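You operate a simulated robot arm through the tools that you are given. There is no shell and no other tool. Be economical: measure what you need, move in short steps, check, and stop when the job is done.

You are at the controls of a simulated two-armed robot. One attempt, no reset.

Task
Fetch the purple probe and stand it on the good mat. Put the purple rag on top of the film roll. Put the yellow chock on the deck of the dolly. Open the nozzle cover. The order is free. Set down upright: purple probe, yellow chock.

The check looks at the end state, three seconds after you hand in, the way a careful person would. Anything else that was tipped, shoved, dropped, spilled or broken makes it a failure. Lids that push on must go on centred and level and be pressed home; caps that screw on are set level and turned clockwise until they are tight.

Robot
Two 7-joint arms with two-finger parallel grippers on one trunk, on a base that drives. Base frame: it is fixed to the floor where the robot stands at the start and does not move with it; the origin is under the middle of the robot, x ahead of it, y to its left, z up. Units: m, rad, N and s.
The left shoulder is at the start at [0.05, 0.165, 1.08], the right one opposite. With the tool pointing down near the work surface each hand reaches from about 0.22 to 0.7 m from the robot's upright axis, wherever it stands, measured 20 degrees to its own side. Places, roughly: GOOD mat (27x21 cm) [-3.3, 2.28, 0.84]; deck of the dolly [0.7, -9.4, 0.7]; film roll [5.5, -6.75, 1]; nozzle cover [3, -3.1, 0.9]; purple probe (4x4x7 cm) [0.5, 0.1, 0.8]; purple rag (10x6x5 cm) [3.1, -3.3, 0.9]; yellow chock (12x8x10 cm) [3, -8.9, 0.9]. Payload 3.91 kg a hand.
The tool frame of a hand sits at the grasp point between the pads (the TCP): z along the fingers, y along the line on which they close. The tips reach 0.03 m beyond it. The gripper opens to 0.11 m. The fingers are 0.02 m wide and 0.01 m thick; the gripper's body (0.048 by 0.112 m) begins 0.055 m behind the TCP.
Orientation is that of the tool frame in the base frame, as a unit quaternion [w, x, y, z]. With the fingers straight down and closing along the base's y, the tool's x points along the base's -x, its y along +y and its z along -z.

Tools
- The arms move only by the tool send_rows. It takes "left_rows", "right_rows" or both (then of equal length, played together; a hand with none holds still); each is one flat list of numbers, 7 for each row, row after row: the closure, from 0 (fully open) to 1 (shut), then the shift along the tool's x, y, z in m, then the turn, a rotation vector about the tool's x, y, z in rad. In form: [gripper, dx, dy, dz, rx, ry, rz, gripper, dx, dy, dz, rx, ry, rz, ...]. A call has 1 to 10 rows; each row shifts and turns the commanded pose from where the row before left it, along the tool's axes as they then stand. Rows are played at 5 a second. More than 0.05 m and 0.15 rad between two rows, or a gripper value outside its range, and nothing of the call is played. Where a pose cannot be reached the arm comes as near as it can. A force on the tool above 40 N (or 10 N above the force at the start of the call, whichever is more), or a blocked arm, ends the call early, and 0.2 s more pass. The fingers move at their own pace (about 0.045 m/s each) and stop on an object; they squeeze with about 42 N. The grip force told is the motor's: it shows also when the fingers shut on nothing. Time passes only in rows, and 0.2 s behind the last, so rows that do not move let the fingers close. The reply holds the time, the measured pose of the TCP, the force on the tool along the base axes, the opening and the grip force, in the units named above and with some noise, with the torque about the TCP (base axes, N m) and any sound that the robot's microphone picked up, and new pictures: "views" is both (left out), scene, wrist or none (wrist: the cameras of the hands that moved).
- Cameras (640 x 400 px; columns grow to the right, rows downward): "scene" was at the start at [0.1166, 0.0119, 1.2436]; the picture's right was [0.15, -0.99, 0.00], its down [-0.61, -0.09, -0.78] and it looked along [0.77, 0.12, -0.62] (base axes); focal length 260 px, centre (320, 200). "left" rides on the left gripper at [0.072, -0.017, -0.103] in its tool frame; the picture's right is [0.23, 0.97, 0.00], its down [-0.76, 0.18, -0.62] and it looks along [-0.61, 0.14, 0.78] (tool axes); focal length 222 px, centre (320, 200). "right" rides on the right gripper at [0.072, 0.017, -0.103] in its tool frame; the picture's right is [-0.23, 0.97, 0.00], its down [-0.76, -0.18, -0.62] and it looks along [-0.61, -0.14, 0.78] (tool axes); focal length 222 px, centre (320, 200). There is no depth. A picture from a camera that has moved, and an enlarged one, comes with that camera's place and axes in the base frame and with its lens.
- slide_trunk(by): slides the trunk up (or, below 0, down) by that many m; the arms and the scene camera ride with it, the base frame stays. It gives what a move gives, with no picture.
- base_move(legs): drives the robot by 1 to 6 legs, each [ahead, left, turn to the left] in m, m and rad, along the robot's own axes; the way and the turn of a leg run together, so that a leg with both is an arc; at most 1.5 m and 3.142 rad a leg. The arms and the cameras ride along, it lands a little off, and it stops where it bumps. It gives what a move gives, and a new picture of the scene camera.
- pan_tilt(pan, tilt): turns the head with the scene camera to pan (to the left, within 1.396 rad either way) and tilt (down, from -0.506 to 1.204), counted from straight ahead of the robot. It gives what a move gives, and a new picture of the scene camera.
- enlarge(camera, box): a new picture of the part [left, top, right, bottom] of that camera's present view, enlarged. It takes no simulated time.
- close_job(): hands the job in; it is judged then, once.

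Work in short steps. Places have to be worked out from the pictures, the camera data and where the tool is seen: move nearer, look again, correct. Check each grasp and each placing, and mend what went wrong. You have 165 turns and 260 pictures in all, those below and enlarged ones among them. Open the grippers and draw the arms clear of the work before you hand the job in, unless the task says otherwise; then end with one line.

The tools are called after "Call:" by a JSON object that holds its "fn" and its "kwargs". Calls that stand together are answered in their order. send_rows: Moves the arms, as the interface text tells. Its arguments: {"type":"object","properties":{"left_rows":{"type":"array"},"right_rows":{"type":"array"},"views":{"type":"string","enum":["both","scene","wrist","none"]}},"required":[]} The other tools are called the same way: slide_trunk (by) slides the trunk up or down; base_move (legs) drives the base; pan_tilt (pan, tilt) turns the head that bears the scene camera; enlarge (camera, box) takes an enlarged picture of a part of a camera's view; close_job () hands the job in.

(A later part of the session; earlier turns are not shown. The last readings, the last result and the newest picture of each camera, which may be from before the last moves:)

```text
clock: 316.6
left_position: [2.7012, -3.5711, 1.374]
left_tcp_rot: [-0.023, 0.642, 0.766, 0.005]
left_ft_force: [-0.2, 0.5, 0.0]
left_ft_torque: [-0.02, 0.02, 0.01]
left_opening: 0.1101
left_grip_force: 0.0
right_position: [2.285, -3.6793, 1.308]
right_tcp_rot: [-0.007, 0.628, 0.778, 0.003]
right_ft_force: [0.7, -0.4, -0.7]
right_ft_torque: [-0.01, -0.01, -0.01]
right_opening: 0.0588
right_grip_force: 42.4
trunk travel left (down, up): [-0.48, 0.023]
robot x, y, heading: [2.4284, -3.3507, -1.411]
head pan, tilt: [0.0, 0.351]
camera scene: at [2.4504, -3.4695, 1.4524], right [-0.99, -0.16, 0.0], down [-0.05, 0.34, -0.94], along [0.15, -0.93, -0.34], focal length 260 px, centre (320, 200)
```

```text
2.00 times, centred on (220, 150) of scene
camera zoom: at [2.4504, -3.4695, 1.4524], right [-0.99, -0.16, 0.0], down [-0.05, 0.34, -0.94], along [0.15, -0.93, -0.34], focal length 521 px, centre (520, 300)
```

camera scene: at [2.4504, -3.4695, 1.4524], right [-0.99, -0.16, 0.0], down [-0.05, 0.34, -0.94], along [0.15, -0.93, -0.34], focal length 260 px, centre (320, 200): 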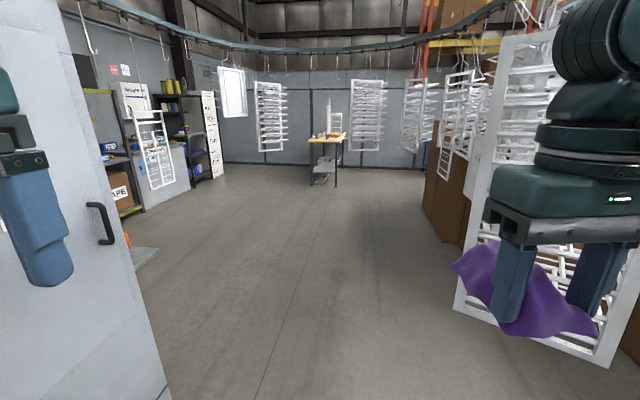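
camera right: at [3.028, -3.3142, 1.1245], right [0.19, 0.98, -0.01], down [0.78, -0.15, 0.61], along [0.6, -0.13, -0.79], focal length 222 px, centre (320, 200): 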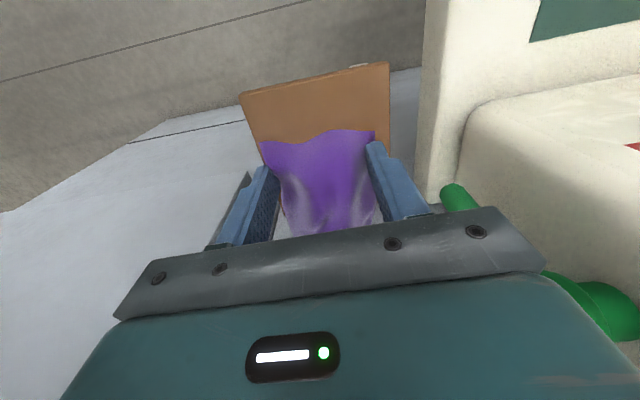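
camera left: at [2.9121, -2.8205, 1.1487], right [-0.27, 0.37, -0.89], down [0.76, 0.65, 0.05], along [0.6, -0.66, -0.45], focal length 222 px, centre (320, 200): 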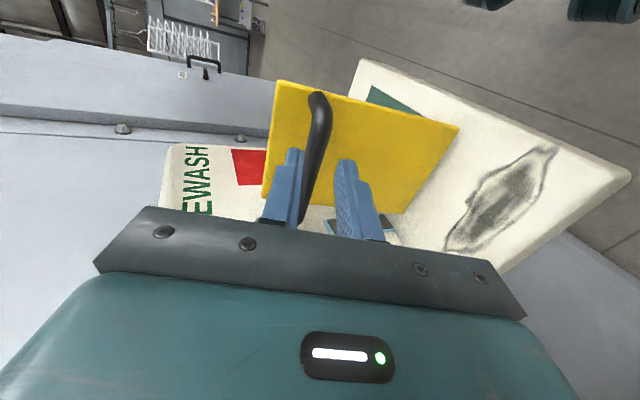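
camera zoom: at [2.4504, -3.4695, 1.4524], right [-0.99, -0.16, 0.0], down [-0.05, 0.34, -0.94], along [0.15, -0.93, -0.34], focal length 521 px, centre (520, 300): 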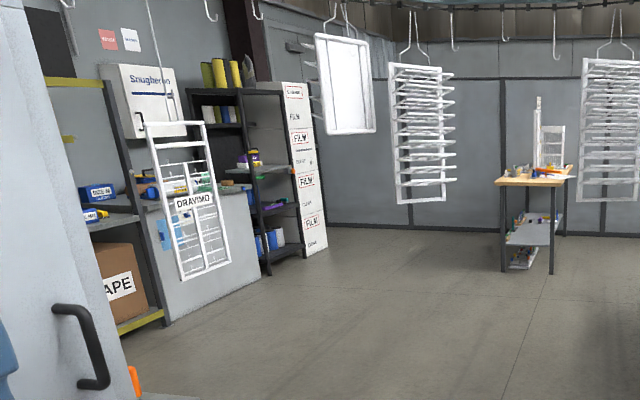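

Clear floor ahead, and the FILM rack is beyond the hanging DRAVIMO rack. I'll drive south and stop at about (3.0,-6.1).

Call:
{"fn": "base_move", "kwargs": {"legs": [[1.4, 0.1, 0], [1.4, 0.1, 0], [0, 0, 0.9]]}}

Call:
{"fn": "pan_tilt", "kwargs": {"pan": 0.2, "tilt": 0.3}}

```text
clock: 332.5
left_position: [3.4056, -6.0091, 1.3726]
left_tcp_rot: [-0.023, 0.247, 0.969, -0.008]
left_ft_force: [0.1, 0.5, 0.4]
left_ft_torque: [0.01, 0.02, 0.02]
left_opening: 0.1101
left_grip_force: 0.0
right_position: [3.2312, -6.4024, 1.3066]
right_tcp_rot: [-0.009, 0.229, 0.973, -0.002]
right_ft_force: [-0.1, -0.2, -0.1]
right_ft_torque: [0.01, -0.01, -0.02]
right_opening: 0.059
right_grip_force: 41.7
trunk travel left (down, up): [-0.48, 0.023]
robot x, y, heading: [3.0601, -6.083, -0.517]
head pan, tilt: [0.0, 0.351]
camera scene: at [3.1704, -6.1432, 1.4524], right [-0.49, -0.87, 0.0], down [-0.3, 0.17, -0.94], along [0.82, -0.46, -0.34], focal length 260 px, centre (320, 200)
```

scene: 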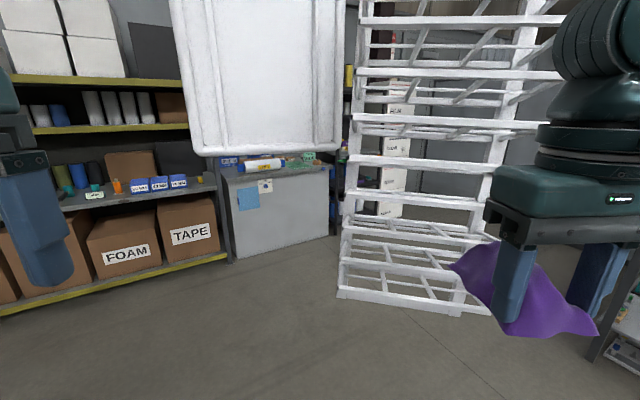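

```text
clock: 333.3
left_position: [3.4064, -6.0095, 1.3731]
left_tcp_rot: [-0.023, 0.247, 0.969, -0.007]
left_ft_force: [0.7, -0.5, -0.1]
left_ft_torque: [-0.01, -0.01, 0.02]
left_opening: 0.1099
left_grip_force: 0.0
right_position: [3.2299, -6.4027, 1.3064]
right_tcp_rot: [-0.009, 0.229, 0.973, -0.002]
right_ft_force: [0.4, 0.5, -1.4]
right_ft_torque: [0.0, 0.04, 0.03]
right_opening: 0.059
right_grip_force: 41.5
trunk travel left (down, up): [-0.48, 0.023]
robot x, y, heading: [3.0614, -6.0814, -0.516]
head pan, tilt: [0.201, 0.3]
camera scene: at [3.1781, -6.1264, 1.4571], right [-0.31, -0.95, 0.0], down [-0.28, 0.09, -0.96], along [0.91, -0.3, -0.3], focal length 260 px, centre (320, 200)
```

scene: 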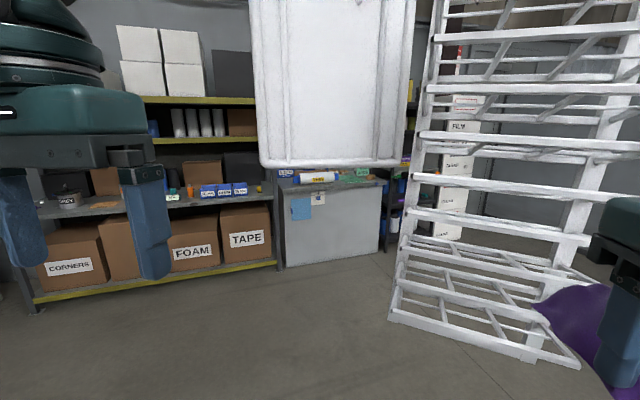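

The film roll is the blue/white roll on the grey counter at about (5.5,-6.75). A hanging panel (bottom at z≈1.28, x≈4.1) is in the way, so I'll lower the trunk fully and go under it, keeping clear of the rack on the right.

Call:
{"fn": "slide_trunk", "kwargs": {"by": -0.45}}

Call:
{"fn": "base_move", "kwargs": {"legs": [[0, 0, 0.5]]}}

Call:
{"fn": "pan_tilt", "kwargs": {"pan": 0, "tilt": 0.05}}

```text
refused: -0.45 is not a number from -0.4 to 0.4
```

```text
clock: 335.1
left_position: [3.3291, -5.8523, 1.3734]
left_tcp_rot: [-0.02, -0.001, 1.0, -0.012]
left_ft_force: [-0.3, 0.2, -0.8]
left_ft_torque: [0.02, 0.04, 0.0]
left_opening: 0.1101
left_grip_force: 0.1
right_position: [3.3627, -6.2806, 1.3071]
right_tcp_rot: [-0.008, -0.02, 1.0, -0.004]
right_ft_force: [-0.4, 0.4, -1.5]
right_ft_torque: [-0.02, 0.05, 0.0]
right_opening: 0.0588
right_grip_force: 41.8
trunk travel left (down, up): [-0.48, 0.023]
robot x, y, heading: [3.0629, -6.0808, -0.017]
head pan, tilt: [0.201, 0.3]
camera scene: at [3.1849, -6.0658, 1.4572], right [0.19, -0.98, 0.0], down [-0.29, -0.06, -0.96], along [0.94, 0.18, -0.3], focal length 260 px, centre (320, 200)
```

scene: 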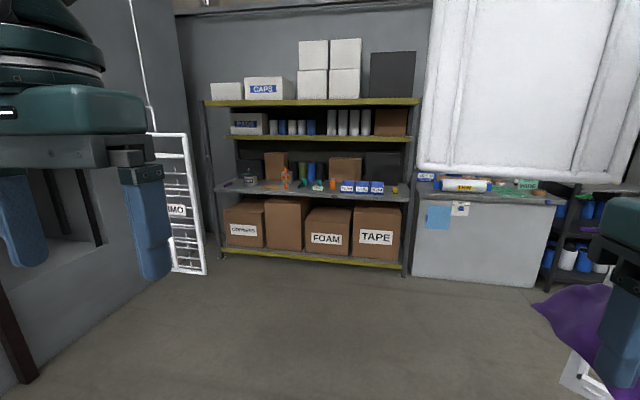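

```text
clock: 335.9
left_position: [3.3301, -5.8527, 1.373]
left_tcp_rot: [-0.02, -0.001, 1.0, -0.012]
left_ft_force: [-0.4, -0.1, 0.0]
left_ft_torque: [-0.02, 0.02, -0.03]
left_opening: 0.1099
left_grip_force: 0.0
right_position: [3.3651, -6.2808, 1.3071]
right_tcp_rot: [-0.007, -0.02, 1.0, -0.004]
right_ft_force: [1.0, -0.1, -0.4]
right_ft_torque: [-0.01, 0.02, -0.02]
right_opening: 0.0589
right_grip_force: 42.3
trunk travel left (down, up): [-0.48, 0.023]
robot x, y, heading: [3.0598, -6.0839, -0.014]
head pan, tilt: [0.0, 0.051]
camera scene: at [3.1844, -6.0845, 1.4802], right [-0.01, -1.0, 0.0], down [-0.05, 0.0, -1.0], along [1.0, -0.01, -0.05], focal length 260 px, centre (320, 200)
```

scene: 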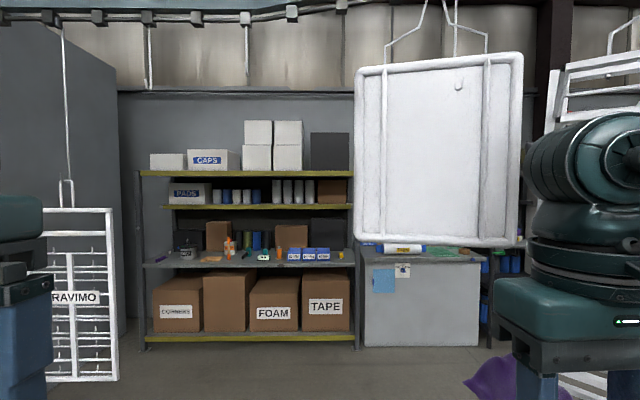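

Lower by 0.4 (the limit), then drive east between the DRAVIMO rack and the panel.

Call:
{"fn": "slide_trunk", "kwargs": {"by": -0.4}}

Call:
{"fn": "base_move", "kwargs": {"legs": [[0.85, 0.11, 0], [0.9, 0, 0]]}}

Call:
{"fn": "pan_tilt", "kwargs": {"pan": -0.6, "tilt": 0.2}}

```text
clock: 339.7
left_position: [3.3291, -5.8531, 0.973]
left_tcp_rot: [-0.021, 0.0, 1.0, -0.012]
left_ft_force: [0.0, 0.0, -0.2]
left_ft_torque: [0.01, 0.01, -0.02]
left_opening: 0.1101
left_grip_force: 0.0
right_position: [3.3632, -6.2815, 0.9069]
right_tcp_rot: [-0.007, -0.02, 1.0, -0.003]
right_ft_force: [0.4, 0.3, 0.1]
right_ft_torque: [0.04, 0.03, 0.0]
right_opening: 0.0591
right_grip_force: 42.1
trunk travel left (down, up): [-0.08, 0.423]
robot x, y, heading: [3.0631, -6.0812, -0.012]
head pan, tilt: [0.0, 0.051]
```

```text
clock: 341.3
left_position: [3.4431, -5.8341, 0.9734]
left_tcp_rot: [-0.017, 0.003, 1.0, -0.014]
left_ft_force: [-0.5, 1.0, -0.3]
left_ft_torque: [0.0, 0.0, 0.01]
left_opening: 0.1101
left_grip_force: 0.0
right_position: [3.478, -6.2685, 0.9086]
right_tcp_rot: [-0.01, -0.003, 1.0, 0.0]
right_ft_force: [0.6, 0.5, -0.9]
right_ft_torque: [0.03, 0.03, 0.02]
right_opening: 0.0589
right_grip_force: 42.2
trunk travel left (down, up): [-0.08, 0.423]
robot x, y, heading: [3.1744, -6.0676, -0.021]
head pan, tilt: [0.0, 0.051]
stopped in leg 1: the robot was blocked; the commanded pose is now the measured one
camera scene: at [3.2963, -6.0644, 1.0817], right [-0.02, -1.0, 0.0], down [-0.04, 0.0, -1.0], along [1.0, -0.02, -0.04], focal length 260 px, centre (320, 200)
```

scene: 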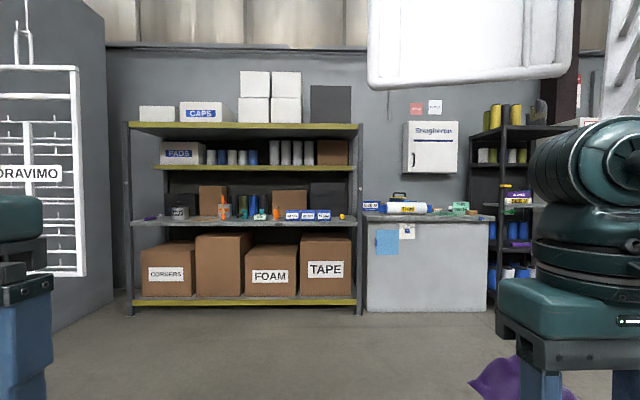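

```text
clock: 342.3
left_position: [3.4427, -5.834, 0.9727]
left_tcp_rot: [-0.017, 0.003, 1.0, -0.014]
left_ft_force: [-0.4, 0.0, 0.3]
left_ft_torque: [0.0, 0.03, -0.05]
left_opening: 0.1098
left_grip_force: 0.0
right_position: [3.4764, -6.2682, 0.9086]
right_tcp_rot: [-0.01, -0.004, 1.0, -0.001]
right_ft_force: [-0.7, 0.1, -0.3]
right_ft_torque: [-0.02, 0.0, 0.01]
right_opening: 0.0588
right_grip_force: 42.1
trunk travel left (down, up): [-0.08, 0.423]
robot x, y, heading: [3.178, -6.0658, -0.024]
head pan, tilt: [-0.6, 0.201]
camera scene: at [3.28, -6.1169, 1.0676], right [-0.58, -0.81, 0.0], down [-0.15, 0.11, -0.98], along [0.8, -0.57, -0.19], focal length 260 px, centre (320, 200)
```

scene: 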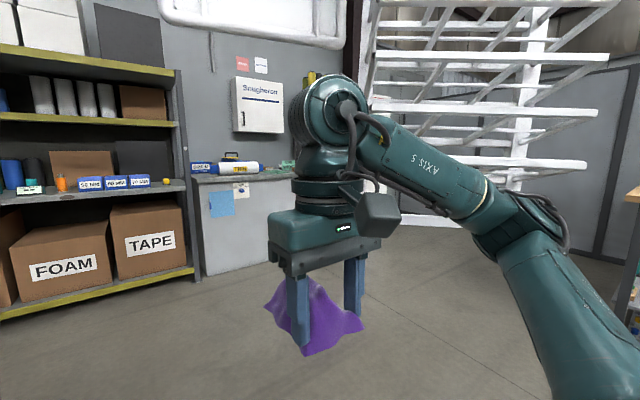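

The right elbow touched the white rack. I'll back off, shift left 0.2 and go forward.

Call:
{"fn": "base_move", "kwargs": {"legs": [[-0.12, 0, 0], [0, 0.22, 0], [1.0, 0, 0]]}}

Call:
{"fn": "pan_tilt", "kwargs": {"pan": -0.3, "tilt": 0.2}}

```text
clock: 350.4
left_position: [4.3225, -5.6378, 0.9727]
left_tcp_rot: [-0.02, 0.003, 1.0, -0.013]
left_ft_force: [-0.1, -0.4, 0.2]
left_ft_torque: [-0.04, 0.0, 0.0]
left_opening: 0.1098
left_grip_force: 0.0
right_position: [4.3565, -6.072, 0.9047]
right_tcp_rot: [-0.014, -0.005, 1.0, 0.001]
right_ft_force: [-0.4, -0.3, -0.6]
right_ft_torque: [0.0, 0.02, 0.0]
right_opening: 0.0591
right_grip_force: 42.4
trunk travel left (down, up): [-0.08, 0.423]
robot x, y, heading: [4.0541, -5.8622, -0.024]
head pan, tilt: [-0.6, 0.201]
camera scene: at [4.1607, -5.9214, 1.0665], right [-0.58, -0.81, 0.0], down [-0.16, 0.12, -0.98], along [0.8, -0.57, -0.2], focal length 260 px, centre (320, 200)
```

scene: 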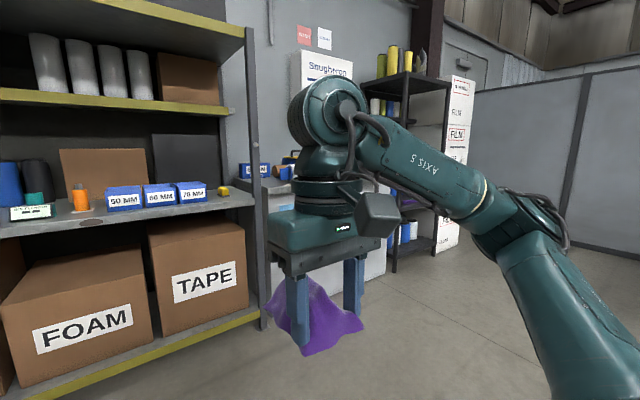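

```text
clock: 351.2
left_position: [4.3212, -5.6387, 0.972]
left_tcp_rot: [-0.02, 0.003, 1.0, -0.013]
left_ft_force: [0.0, 0.5, -0.3]
left_ft_torque: [-0.02, -0.01, 0.01]
left_opening: 0.1098
left_grip_force: 0.2
right_position: [4.3554, -6.0739, 0.9042]
right_tcp_rot: [-0.014, -0.005, 1.0, 0.001]
right_ft_force: [0.1, -1.1, -0.8]
right_ft_torque: [-0.02, 0.03, 0.0]
right_opening: 0.0587
right_grip_force: 42.0
trunk travel left (down, up): [-0.08, 0.423]
robot x, y, heading: [4.0533, -5.8653, -0.019]
head pan, tilt: [-0.3, 0.201]
camera scene: at [4.1733, -5.8967, 1.0665], right [-0.32, -0.95, 0.0], down [-0.19, 0.06, -0.98], along [0.93, -0.31, -0.2], focal length 260 px, centre (320, 200)
```

scene: 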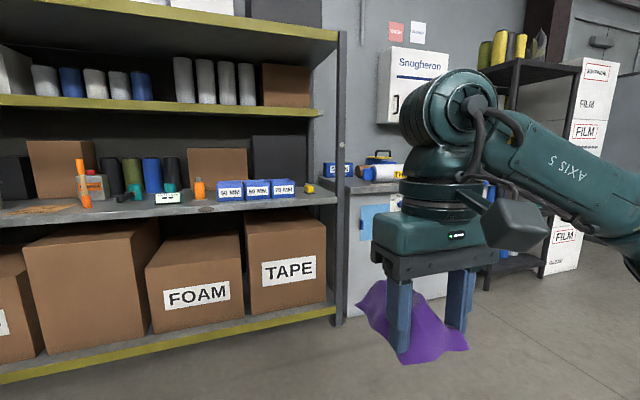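

I'll raise the trunk, then move in front of the counter.

Call:
{"fn": "base_move", "kwargs": {"legs": [[0.45, 0, 0]]}}

Call:
{"fn": "slide_trunk", "kwargs": {"by": 0.35}}

Call:
{"fn": "base_move", "kwargs": {"legs": [[0.0, -0.7, 0]]}}

Call:
{"fn": "pan_tilt", "kwargs": {"pan": -0.1, "tilt": 0.5}}

```text
clock: 353.3
left_position: [4.6474, -5.6435, 0.9771]
left_tcp_rot: [-0.012, -0.001, 1.0, -0.015]
left_ft_force: [0.0, -0.1, 0.0]
left_ft_torque: [-0.06, 0.05, 0.0]
left_opening: 0.1101
left_grip_force: 0.1
right_position: [4.6866, -6.0768, 0.9052]
right_tcp_rot: [-0.016, -0.008, 1.0, 0.001]
right_ft_force: [0.7, 0.9, -0.6]
right_ft_torque: [-0.03, 0.05, 0.02]
right_opening: 0.0589
right_grip_force: 42.1
trunk travel left (down, up): [-0.08, 0.423]
robot x, y, heading: [4.3813, -5.8743, -0.013]
head pan, tilt: [-0.3, 0.201]
stopped in leg 1: the robot was blocked; the commanded pose is now the measured one
camera scene: at [4.5033, -5.9028, 1.0671], right [-0.31, -0.95, 0.0], down [-0.19, 0.06, -0.98], along [0.93, -0.3, -0.2], focal length 260 px, centre (320, 200)
```

scene: 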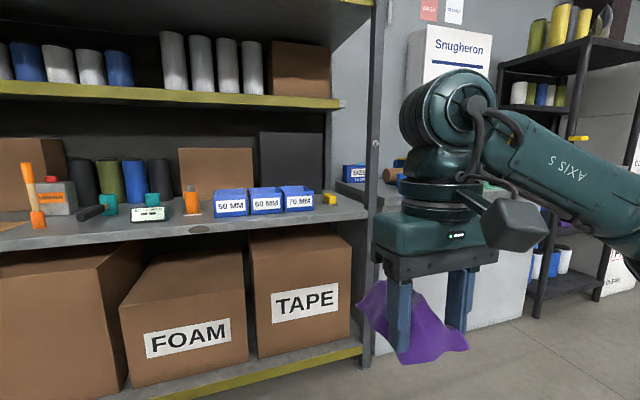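

```text
clock: 356.8
left_position: [4.6456, -5.6428, 1.3267]
left_tcp_rot: [-0.01, 0.0, 1.0, -0.015]
left_ft_force: [-0.3, -0.7, -0.2]
left_ft_torque: [0.04, 0.02, 0.0]
left_opening: 0.1101
left_grip_force: 0.0
right_position: [4.6857, -6.0777, 1.2541]
right_tcp_rot: [-0.015, -0.009, 1.0, 0.001]
right_ft_force: [0.5, -0.4, -1.1]
right_ft_torque: [0.01, 0.04, 0.02]
right_opening: 0.059
right_grip_force: 41.9
trunk travel left (down, up): [-0.43, 0.073]
robot x, y, heading: [4.3823, -5.879, -0.013]
head pan, tilt: [-0.3, 0.201]
```

```text
clock: 363.3
left_position: [4.6366, -6.3428, 1.3265]
left_tcp_rot: [-0.011, 0.001, 1.0, -0.014]
left_ft_force: [1.0, 0.3, 0.7]
left_ft_torque: [-0.01, 0.0, 0.01]
left_opening: 0.1101
left_grip_force: 0.1
right_position: [4.6742, -6.7765, 1.2558]
right_tcp_rot: [-0.014, -0.007, 1.0, 0.002]
right_ft_force: [0.6, 0.4, -1.4]
right_ft_torque: [0.02, 0.01, -0.03]
right_opening: 0.0589
right_grip_force: 42.2
trunk travel left (down, up): [-0.43, 0.073]
robot x, y, heading: [4.3705, -6.572, -0.022]
head pan, tilt: [-0.3, 0.201]
camera scene: at [4.4911, -6.6034, 1.4164], right [-0.31, -0.95, 0.0], down [-0.19, 0.06, -0.98], along [0.93, -0.31, -0.2], focal length 260 px, centre (320, 200)
```

scene: 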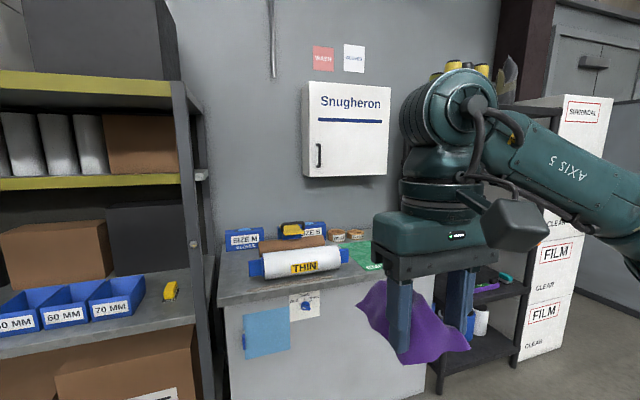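

```text
clock: 364.1
left_position: [4.6367, -6.3437, 1.3268]
left_tcp_rot: [-0.011, 0.001, 1.0, -0.015]
left_ft_force: [0.9, -0.1, 0.3]
left_ft_torque: [0.02, 0.0, 0.01]
left_opening: 0.1101
left_grip_force: 0.1
right_position: [4.6743, -6.7787, 1.256]
right_tcp_rot: [-0.014, -0.008, 1.0, 0.001]
right_ft_force: [-0.3, -1.2, -0.9]
right_ft_torque: [-0.01, 0.0, -0.01]
right_opening: 0.0591
right_grip_force: 42.4
trunk travel left (down, up): [-0.43, 0.073]
robot x, y, heading: [4.3699, -6.5727, -0.02]
head pan, tilt: [-0.099, 0.499]
camera scene: at [4.493, -6.5849, 1.3888], right [-0.12, -0.99, 0.0], down [-0.47, 0.06, -0.88], along [0.87, -0.1, -0.48], focal length 260 px, centre (320, 200)
```

scene: 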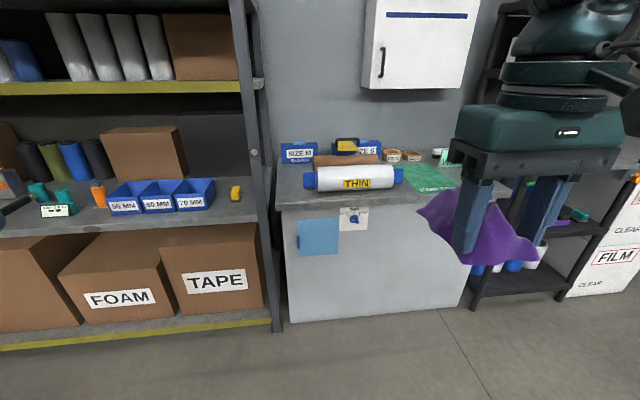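

Call:
{"fn": "enlarge", "kwargs": {"camera": "scene", "box": [265, 120, 473, 250]}}

```text
3.08 times, centred on (369, 185) of scene
camera zoom: at [4.493, -6.5849, 1.3888], right [-0.12, -0.99, 0.0], down [-0.47, 0.06, -0.88], along [0.87, -0.1, -0.48], focal length 801 px, centre (169, 246)
```

zoom: 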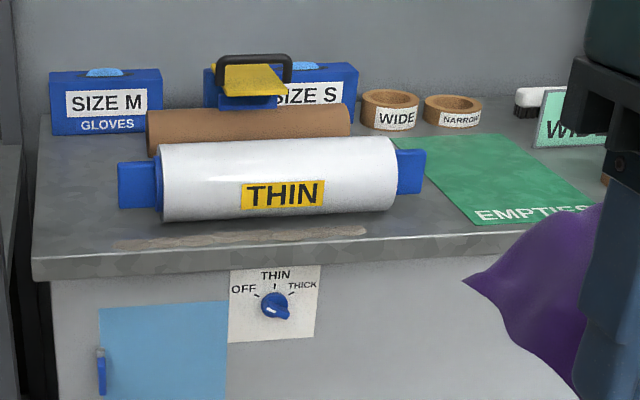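

The film roll is the white "THIN" roll lying along y. I'll drive closer and look again to triangulate it.

Call:
{"fn": "base_move", "kwargs": {"legs": [[0.6, -0.1, 0]]}}

Call:
{"fn": "pan_tilt", "kwargs": {"pan": -0.1, "tilt": 0.75}}

```text
clock: 367.6
left_position: [5.2301, -6.4533, 1.3272]
left_tcp_rot: [-0.01, 0.002, 1.0, -0.015]
left_ft_force: [0.9, 0.1, 0.9]
left_ft_torque: [0.0, -0.02, -0.02]
left_opening: 0.1098
left_grip_force: 0.0
right_position: [5.2685, -6.888, 1.2551]
right_tcp_rot: [-0.014, -0.007, 1.0, -0.001]
right_ft_force: [-0.2, 0.2, -1.0]
right_ft_torque: [-0.01, 0.03, -0.01]
right_opening: 0.0589
right_grip_force: 42.3
trunk travel left (down, up): [-0.43, 0.073]
robot x, y, heading: [4.9642, -6.6836, -0.013]
head pan, tilt: [-0.099, 0.499]
camera scene: at [5.0866, -6.6954, 1.3887], right [-0.12, -0.99, 0.0], down [-0.48, 0.06, -0.88], along [0.87, -0.1, -0.48], focal length 260 px, centre (320, 200)
```

scene: 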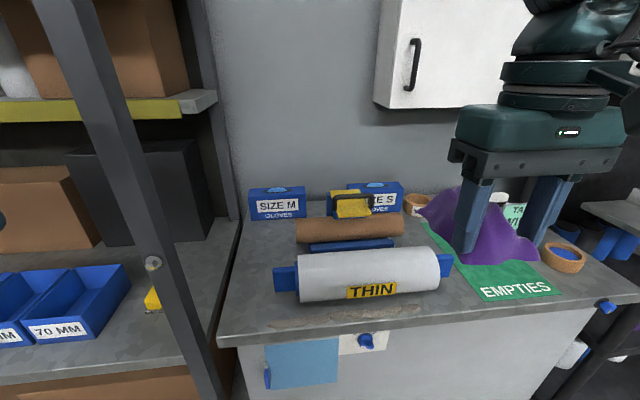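

```text
clock: 368.3
left_position: [5.2305, -6.4548, 1.3263]
left_tcp_rot: [-0.011, 0.001, 1.0, -0.015]
left_ft_force: [-0.6, -0.9, -0.1]
left_ft_torque: [-0.02, -0.01, 0.0]
left_opening: 0.1099
left_grip_force: 0.0
right_position: [5.2675, -6.888, 1.2551]
right_tcp_rot: [-0.013, -0.007, 1.0, 0.0]
right_ft_force: [-0.6, -0.5, -0.2]
right_ft_torque: [0.03, 0.03, 0.03]
right_opening: 0.0586
right_grip_force: 42.1
trunk travel left (down, up): [-0.43, 0.073]
robot x, y, heading: [4.9653, -6.6826, -0.02]
head pan, tilt: [-0.099, 0.75]
camera scene: at [5.0781, -6.6944, 1.3669], right [-0.12, -0.99, 0.0], down [-0.68, 0.08, -0.73], along [0.73, -0.08, -0.68], focal length 260 px, centre (320, 200)
```

scene: 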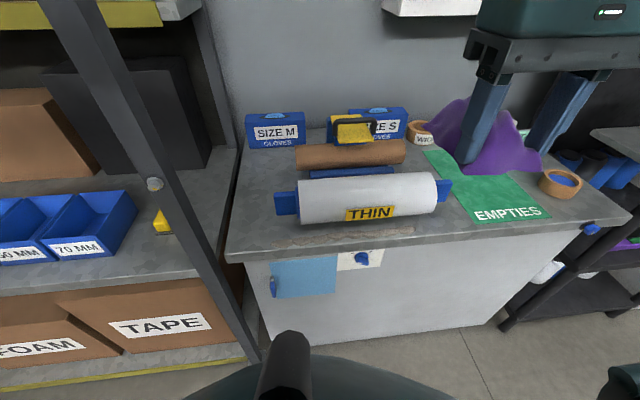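

The film roll axis is at x≈5.565, z≈0.90 (top ≈0.955), centred at y≈-6.874. I'll rotate the right hand 90° so the rag lies along the roll and is centred across it by the fingers.

Call:
{"fn": "send_rows", "kwargs": {"right_rows": [1, 0, 0, 0, 0, 0, 0.15, 1, 0, 0, 0, 0, 0, 0.15, 1, 0, 0, 0, 0, 0, 0.15, 1, 0, 0, 0, 0, 0, 0.15, 1, 0, 0, 0, 0, 0, 0.15, 1, 0, 0, 0, 0, 0, 0.15, 1, 0, 0, 0, 0, 0, 0.15, 1, 0, 0, 0, 0, 0, 0.15, 1, 0, 0, 0, 0, 0, 0.15, 1, 0, 0, 0, 0, 0, 0.15], "views": "none"}}

Call:
{"fn": "base_move", "kwargs": {"legs": [[0.07, 0, 0]]}}

```text
clock: 370.5
left_position: [5.2305, -6.4546, 1.3276]
left_tcp_rot: [-0.011, 0.002, 1.0, -0.016]
left_ft_force: [0.4, -0.2, 0.0]
left_ft_torque: [0.03, -0.01, 0.03]
left_opening: 0.1101
left_grip_force: 0.0
right_position: [5.268, -6.8886, 1.256]
right_tcp_rot: [-0.012, 0.677, 0.735, -0.008]
right_ft_force: [0.3, 0.4, -0.3]
right_ft_torque: [0.05, -0.04, 0.0]
right_opening: 0.0588
right_grip_force: 42.2
trunk travel left (down, up): [-0.43, 0.073]
robot x, y, heading: [4.9627, -6.6823, -0.015]
head pan, tilt: [-0.099, 0.75]
```

```text
clock: 371.5
left_position: [5.3001, -6.4558, 1.3263]
left_tcp_rot: [-0.011, 0.001, 1.0, -0.014]
left_ft_force: [-0.2, 0.2, 1.0]
left_ft_torque: [-0.01, -0.02, -0.04]
left_opening: 0.1101
left_grip_force: 0.1
right_position: [5.3366, -6.8888, 1.2544]
right_tcp_rot: [-0.011, 0.676, 0.737, -0.009]
right_ft_force: [0.4, -0.2, 0.2]
right_ft_torque: [0.02, 0.0, 0.01]
right_opening: 0.0588
right_grip_force: 41.6
trunk travel left (down, up): [-0.43, 0.073]
robot x, y, heading: [5.0347, -6.6828, -0.011]
head pan, tilt: [-0.099, 0.75]
camera scene: at [5.1481, -6.6956, 1.3667], right [-0.12, -0.99, 0.0], down [-0.68, 0.08, -0.73], along [0.73, -0.08, -0.68], focal length 260 px, centre (320, 200)
```

scene: 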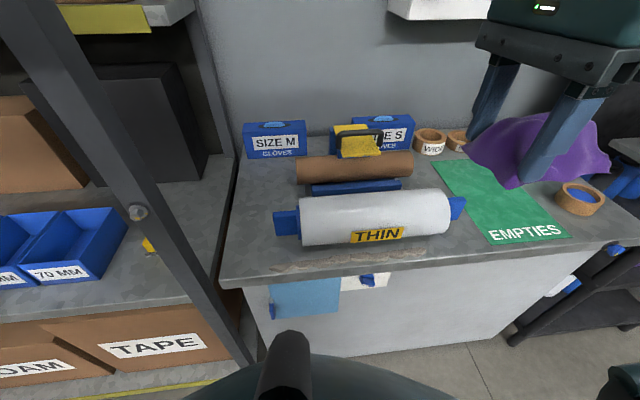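

The roll is confirmed at (5.57,-6.877). I'll move the rag over it and partly down.

Call:
{"fn": "send_rows", "kwargs": {"right_rows": [1, -0.0014, 0.0392, 0, 0, 0, 0, 1, -0.0014, 0.0392, 0, 0, 0, 0, 1, -0.0014, 0.0392, 0, 0, 0, 0, 1, -0.0014, 0.0392, 0, 0, 0, 0, 1, -0.0014, 0.0392, 0, 0, 0, 0, 1, -0.0014, 0.0392, 0, 0, 0, 0, 1, 0, 0, 0.045, 0, 0, 0, 1, 0, 0, 0.045, 0, 0, 0, 1, 0, 0, 0.045, 0, 0, 0, 1, 0, 0, 0, 0, 0, 0], "views": "both"}}

```text
clock: 373.7
left_position: [5.2989, -6.4547, 1.3274]
left_tcp_rot: [-0.011, 0.002, 1.0, -0.014]
left_ft_force: [-0.1, 0.3, -0.5]
left_ft_torque: [0.02, 0.01, 0.02]
left_opening: 0.1101
left_grip_force: 0.0
right_position: [5.5679, -6.8776, 1.1143]
right_tcp_rot: [-0.01, 0.676, 0.737, -0.008]
right_ft_force: [-0.6, -1.0, -0.6]
right_ft_torque: [0.06, 0.03, 0.01]
right_opening: 0.059
right_grip_force: 42.0
trunk travel left (down, up): [-0.43, 0.073]
robot x, y, heading: [5.0351, -6.6839, -0.015]
head pan, tilt: [-0.099, 0.75]
camera scene: at [5.1469, -6.6953, 1.3668], right [-0.12, -0.99, 0.0], down [-0.68, 0.08, -0.73], along [0.73, -0.08, -0.68], focal length 260 px, centre (320, 200)
camera right: at [5.5818, -6.8041, 1.2177], right [0.99, -0.14, -0.03], down [-0.09, -0.78, 0.62], along [-0.11, -0.62, -0.78], focal length 222 px, centre (320, 200)
```

scene: 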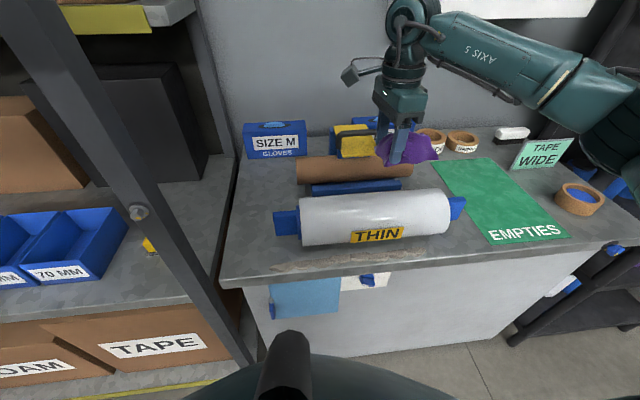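
right: 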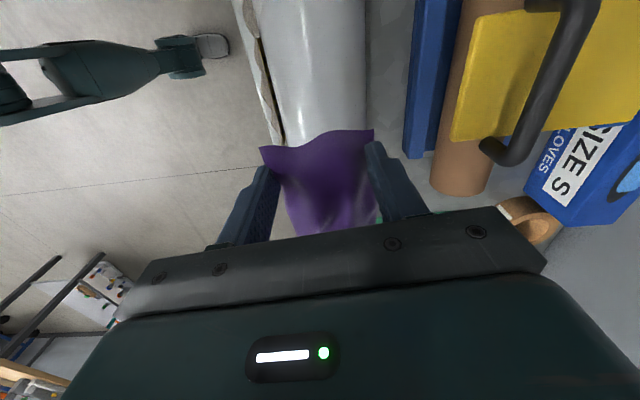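

The roll is centred under the rag. I'll lower to near contact.

Call:
{"fn": "send_rows", "kwargs": {"right_rows": [1, 0, 0, 0.04, 0, 0, 0, 1, 0, 0, 0.035, 0, 0, 0, 1, 0, 0, 0.025, 0, 0, 0, 1, 0, 0, 0.01, 0, 0, 0, 1, 0, 0, 0.005, 0, 0, 0, 1, 0, 0, 0, 0, 0, 0], "views": "both"}}

```text
clock: 375.1
left_position: [5.2971, -6.4546, 1.3287]
left_tcp_rot: [-0.01, 0.002, 1.0, -0.015]
left_ft_force: [-0.4, 0.3, 0.3]
left_ft_torque: [0.02, -0.01, 0.0]
left_opening: 0.11
left_grip_force: 0.0
right_position: [5.564, -6.8779, 1.0023]
right_tcp_rot: [-0.007, 0.677, 0.736, -0.006]
right_ft_force: [1.0, -2.8, 20.7]
right_ft_torque: [-0.74, -0.52, -0.03]
right_opening: 0.0589
right_grip_force: 42.1
trunk travel left (down, up): [-0.43, 0.073]
robot x, y, heading: [5.0352, -6.6867, -0.019]
head pan, tilt: [-0.099, 0.75]
camera scene: at [5.1452, -6.6951, 1.3673], right [-0.12, -0.99, 0.0], down [-0.68, 0.08, -0.73], along [0.73, -0.09, -0.68], focal length 260 px, centre (320, 200)
camera right: at [5.5776, -6.8048, 1.1068], right [0.99, -0.14, -0.02], down [-0.1, -0.78, 0.62], along [-0.11, -0.61, -0.78], focal length 222 px, centre (320, 200)
```

scene: 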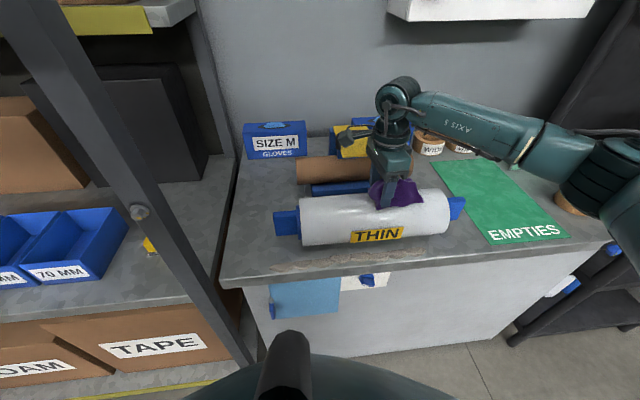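
right: 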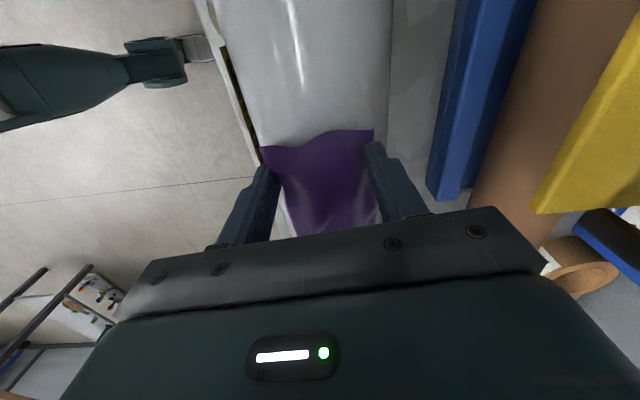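

Contact at 20 N and well centred. I'll ease off 3 mm and open gently.

Call:
{"fn": "send_rows", "kwargs": {"right_rows": [1, 0, 0, -0.004, 0, 0, 0, 0.55, 0, 0, 0, 0, 0, 0, 0.4, 0, 0, 0, 0, 0, 0, 0.3, 0, 0, 0, 0, 0, 0, 0.2, 0, 0, 0, 0, 0, 0, 0.1, 0, 0, 0, 0, 0, 0, 0, 0, 0, 0, 0, 0, 0, 0, 0, 0, 0, 0, 0, 0], "views": "both"}}

```text
clock: 376.9
left_position: [5.2988, -6.4542, 1.3267]
left_tcp_rot: [-0.011, 0.003, 1.0, -0.015]
left_ft_force: [0.0, -0.4, -0.3]
left_ft_torque: [0.04, -0.01, 0.01]
left_opening: 0.11
left_grip_force: 0.0
right_position: [5.5653, -6.8778, 1.0033]
right_tcp_rot: [-0.011, 0.676, 0.736, -0.008]
right_ft_force: [-0.5, 0.4, -0.1]
right_ft_torque: [-0.02, 0.01, -0.01]
right_opening: 0.1101
right_grip_force: 0.1
trunk travel left (down, up): [-0.43, 0.073]
robot x, y, heading: [5.0329, -6.6846, -0.013]
head pan, tilt: [-0.099, 0.75]
camera scene: at [5.1471, -6.6955, 1.3668], right [-0.12, -0.99, 0.0], down [-0.68, 0.08, -0.73], along [0.73, -0.08, -0.68], focal length 260 px, centre (320, 200)
camera right: at [5.5785, -6.8047, 1.107], right [0.99, -0.14, -0.03], down [-0.09, -0.78, 0.62], along [-0.11, -0.62, -0.78], focal length 222 px, centre (320, 200)
```

scene: 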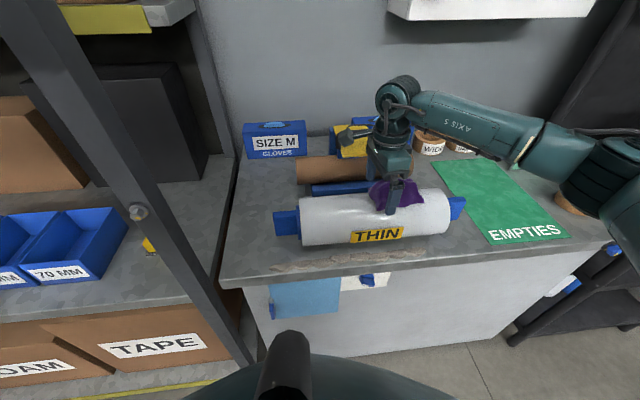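
right: 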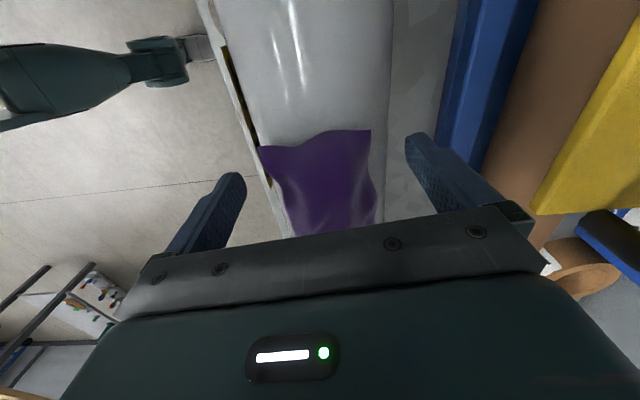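

The rag rests on the roll. I'll lift the hand straight up and check.

Call:
{"fn": "send_rows", "kwargs": {"right_rows": [0, 0, 0, -0.03, 0, 0, 0, 0, 0, 0, -0.04, 0, 0, 0, 0, 0, 0, -0.045, 0, 0, 0, 0, 0, 0, -0.045, 0, 0, 0, 0, 0, 0, -0.045, 0, 0, 0, 0, 0, -0.045, 0, 0, 0, 0, 0, 0, -0.045, 0, 0, 0, 0, 0, 0, -0.045, 0, 0, 0, 0], "views": "both"}}

```text
clock: 378.7
left_position: [5.2977, -6.4564, 1.3281]
left_tcp_rot: [-0.01, 0.001, 1.0, -0.014]
left_ft_force: [-0.4, -0.8, 0.0]
left_ft_torque: [0.04, 0.01, 0.01]
left_opening: 0.1099
left_grip_force: 0.0
right_position: [5.4342, -6.8889, 1.2115]
right_tcp_rot: [-0.012, 0.676, 0.737, -0.009]
right_ft_force: [-0.5, 0.7, 0.8]
right_ft_torque: [0.01, -0.01, 0.01]
right_opening: 0.1101
right_grip_force: 0.1
trunk travel left (down, up): [-0.43, 0.073]
robot x, y, heading: [5.03, -6.6834, -0.014]
head pan, tilt: [-0.099, 0.75]
camera scene: at [5.1463, -6.6961, 1.3669], right [-0.12, -0.99, 0.0], down [-0.68, 0.08, -0.73], along [0.73, -0.08, -0.68], focal length 260 px, centre (320, 200)
camera right: at [5.4475, -6.8166, 1.3153], right [0.99, -0.14, -0.03], down [-0.09, -0.78, 0.62], along [-0.11, -0.61, -0.78], focal length 222 px, centre (320, 200)
```

scene: 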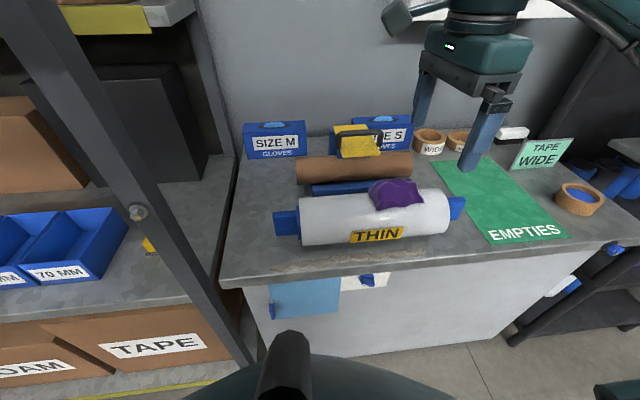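
right: 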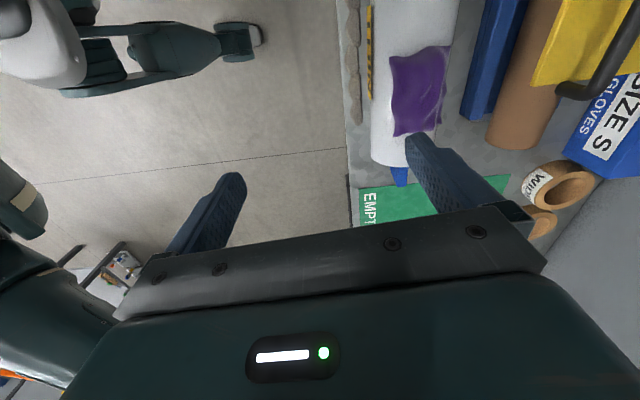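

The rag sits on the film roll. I'll restore the hand, back away from the counter, and look for the way to the chock's table at about (3,-8.9).

Call:
{"fn": "send_rows", "kwargs": {"right_rows": [0, 0, 0, 0, 0, 0, -0.15, 0, 0, 0, 0, 0, 0, -0.15, 0, 0, 0, 0, 0, 0, -0.15, 0, 0, 0, 0, 0, 0, -0.15, 0, 0, 0, 0, 0, 0, -0.15, 0, 0, 0, 0, 0, 0, -0.15, 0, 0, 0, 0, 0, 0, -0.15, 0, 0, 0, 0, 0, 0, -0.15, 0, 0, 0, 0, 0, 0, -0.15, 0, 0.04, 0, 0, 0, 0, -0.15], "views": "none"}}

Call:
{"fn": "base_move", "kwargs": {"legs": [[-0.5, 0, 0], [0, 0, -1.57]]}}

Call:
{"fn": "pan_tilt", "kwargs": {"pan": -0.35, "tilt": 0.25}}

```text
clock: 380.9
left_position: [5.298, -6.4562, 1.3274]
left_tcp_rot: [-0.01, 0.001, 1.0, -0.015]
left_ft_force: [-0.2, -0.2, -0.7]
left_ft_torque: [0.01, 0.03, -0.06]
left_opening: 0.1101
left_grip_force: 0.1
right_position: [5.3957, -6.8846, 1.2131]
right_tcp_rot: [-0.013, -0.008, 1.0, 0.001]
right_ft_force: [0.5, 0.6, 0.7]
right_ft_torque: [-0.04, -0.03, -0.03]
right_opening: 0.1098
right_grip_force: 0.1
trunk travel left (down, up): [-0.43, 0.073]
robot x, y, heading: [5.032, -6.6884, -0.021]
head pan, tilt: [-0.099, 0.75]
```

```text
clock: 387.7
left_position: [4.7611, -6.9404, 1.3277]
left_tcp_rot: [-0.018, 0.708, 0.706, -0.003]
left_ft_force: [0.9, 0.4, -0.5]
left_ft_torque: [0.02, -0.01, -0.01]
left_opening: 0.1101
left_grip_force: 0.1
right_position: [4.3322, -7.0376, 1.2127]
right_tcp_rot: [-0.009, 0.702, 0.712, 0.011]
right_ft_force: [0.4, 0.4, -0.2]
right_ft_torque: [-0.02, 0.0, 0.02]
right_opening: 0.11
right_grip_force: 0.0
trunk travel left (down, up): [-0.43, 0.073]
robot x, y, heading: [4.534, -6.6789, -1.586]
head pan, tilt: [-0.099, 0.75]
camera scene: at [4.5243, -6.7881, 1.3668], right [-0.99, 0.12, 0.0], down [0.08, 0.68, -0.73], along [-0.08, -0.73, -0.68], focal length 260 px, centre (320, 200)
```

scene: 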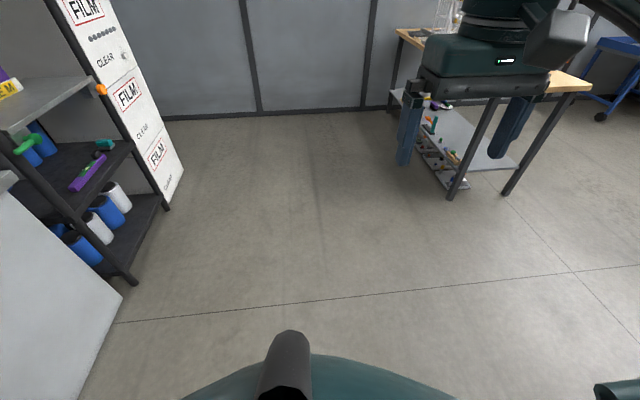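

```text
clock: 388.6
left_position: [4.7614, -6.9426, 1.3273]
left_tcp_rot: [-0.018, 0.708, 0.706, -0.003]
left_ft_force: [1.0, -0.6, 0.6]
left_ft_torque: [-0.03, 0.02, -0.02]
left_opening: 0.1102
left_grip_force: 0.1
right_position: [4.3334, -7.0382, 1.214]
right_tcp_rot: [-0.01, 0.702, 0.712, 0.011]
right_ft_force: [0.1, -0.1, -0.1]
right_ft_torque: [0.01, 0.02, 0.01]
right_opening: 0.1103
right_grip_force: 0.0
trunk travel left (down, up): [-0.43, 0.073]
robot x, y, heading: [4.5319, -6.6758, -1.588]
head pan, tilt: [-0.351, 0.25]
camera scene: at [4.5004, -6.7929, 1.4118], right [-0.93, 0.36, 0.0], down [0.09, 0.23, -0.97], along [-0.35, -0.9, -0.25], focal length 260 px, centre (320, 200)
```

scene: 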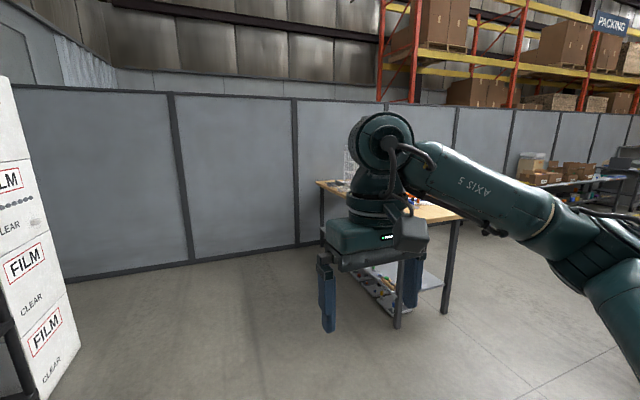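

South of here is open floor, and the tool table stands at x 2.9–3.4, y from -8.1 southwards. I'll drive to its east side and look.

Call:
{"fn": "base_move", "kwargs": {"legs": [[1.2, 0, 0], [0.75, -0.3, 0], [0, 0, -1.2]]}}

Call:
{"fn": "pan_tilt", "kwargs": {"pan": -0.2, "tilt": 0.5}}

```text
clock: 401.6
left_position: [4.0182, -8.9277, 1.3275]
left_tcp_rot: [-0.016, 0.984, 0.175, 0.008]
left_ft_force: [0.0, -0.7, 0.3]
left_ft_torque: [0.0, -0.03, -0.01]
left_opening: 0.11
left_grip_force: 0.1
right_position: [3.7782, -8.5579, 1.2127]
right_tcp_rot: [-0.002, 0.983, 0.184, 0.014]
right_ft_force: [-0.7, 0.5, 1.3]
right_ft_torque: [0.04, 0.01, -0.01]
right_opening: 0.1098
right_grip_force: 0.0
trunk travel left (down, up): [-0.43, 0.073]
robot x, y, heading: [4.1857, -8.6187, -2.803]
head pan, tilt: [-0.351, 0.25]
camera scene: at [4.0687, -8.6292, 1.4119], right [0.01, 1.0, 0.0], down [0.25, 0.0, -0.97], along [-0.97, 0.01, -0.25], focal length 260 px, centre (320, 200)
```

scene: 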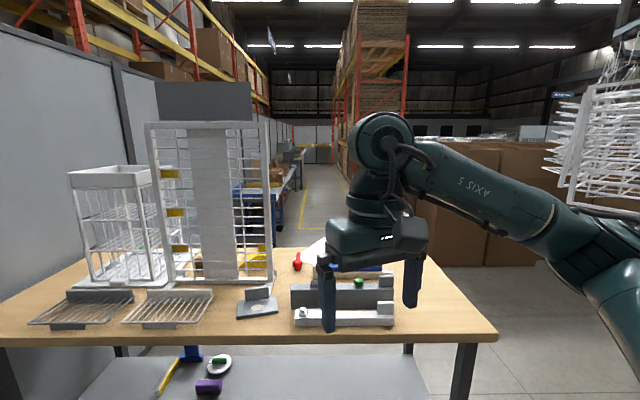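

```text
clock: 402.4
left_position: [4.0178, -8.9268, 1.3271]
left_tcp_rot: [-0.016, 0.984, 0.175, 0.008]
left_ft_force: [0.3, 0.4, -0.7]
left_ft_torque: [0.01, 0.0, 0.03]
left_opening: 0.1102
left_grip_force: 0.1
right_position: [3.7775, -8.5582, 1.212]
right_tcp_rot: [-0.002, 0.983, 0.184, 0.014]
right_ft_force: [-0.1, -0.5, -0.2]
right_ft_torque: [-0.02, -0.02, -0.02]
right_opening: 0.1099
right_grip_force: 0.0
trunk travel left (down, up): [-0.43, 0.073]
robot x, y, heading: [4.1861, -8.6207, -2.803]
head pan, tilt: [-0.201, 0.499]
camera scene: at [4.072, -8.6429, 1.3888], right [-0.14, 0.99, 0.0], down [0.47, 0.07, -0.88], along [-0.87, -0.12, -0.48], focal length 260 px, centre (320, 200)
```

scene: 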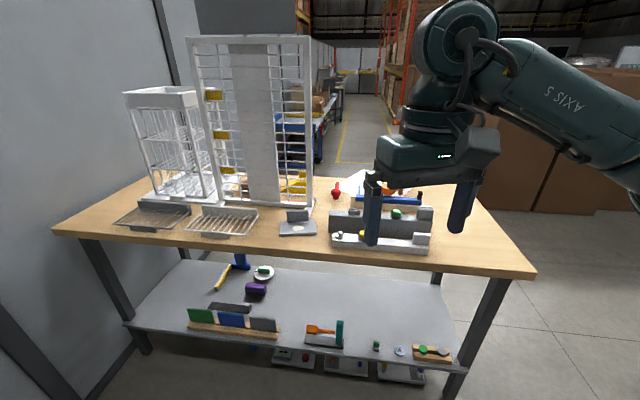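

The chock must be on the table's west side, behind the wire racks. I'll go round the table's north end.

Call:
{"fn": "base_move", "kwargs": {"legs": [[0, 0, -0.34], [0, -0.8, 0], [1.0, 0, 0], [0.95, 0, 0]]}}

Call:
{"fn": "pan_tilt", "kwargs": {"pan": 0.6, "tilt": 0.4}}

```text
clock: 420.2
left_position: [1.9921, -8.0348, 1.3269]
left_tcp_rot: [-0.015, 1.0, 0.003, 0.011]
left_ft_force: [-0.7, 0.2, -0.3]
left_ft_torque: [0.02, 0.02, 0.03]
left_opening: 0.1099
left_grip_force: 0.0
right_position: [1.8919, -7.6079, 1.2137]
right_tcp_rot: [0.001, 1.0, 0.012, 0.013]
right_ft_force: [-1.4, 0.6, -0.2]
right_ft_torque: [-0.01, -0.05, -0.01]
right_opening: 0.1103
right_grip_force: 0.0
trunk travel left (down, up): [-0.43, 0.073]
robot x, y, heading: [2.2565, -7.8036, 3.137]
head pan, tilt: [-0.201, 0.499]
camera scene: at [2.1393, -7.7854, 1.3887], right [0.21, 0.98, 0.0], down [0.47, -0.1, -0.88], along [-0.86, 0.18, -0.48], focal length 260 px, centre (320, 200)
```

scene: 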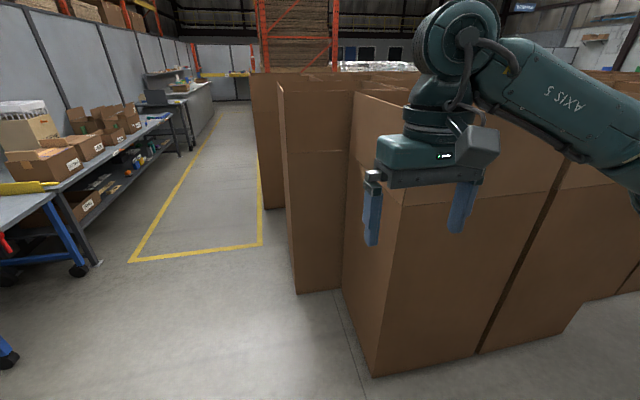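

```text
clock: 421.3
left_position: [1.9916, -8.0339, 1.3279]
left_tcp_rot: [-0.015, 1.0, 0.003, 0.01]
left_ft_force: [-0.2, -0.2, 0.2]
left_ft_torque: [0.0, -0.01, -0.01]
left_opening: 0.1098
left_grip_force: 0.1
right_position: [1.8926, -7.6067, 1.2129]
right_tcp_rot: [0.001, 1.0, 0.012, 0.014]
right_ft_force: [0.1, 0.0, -0.6]
right_ft_torque: [-0.03, -0.02, 0.02]
right_opening: 0.1099
right_grip_force: 0.0
trunk travel left (down, up): [-0.43, 0.073]
robot x, y, heading: [2.2557, -7.8029, 3.138]
head pan, tilt: [0.6, 0.4]
camera scene: at [2.1517, -7.8559, 1.3979], right [-0.56, 0.83, 0.0], down [0.32, 0.22, -0.92], along [-0.76, -0.51, -0.39], focal length 260 px, centre (320, 200)
```

scene: 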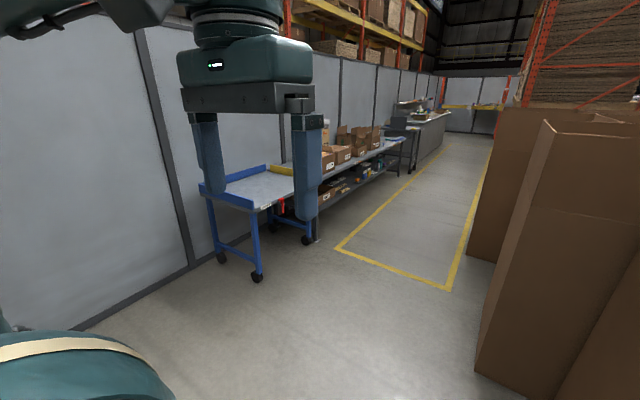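

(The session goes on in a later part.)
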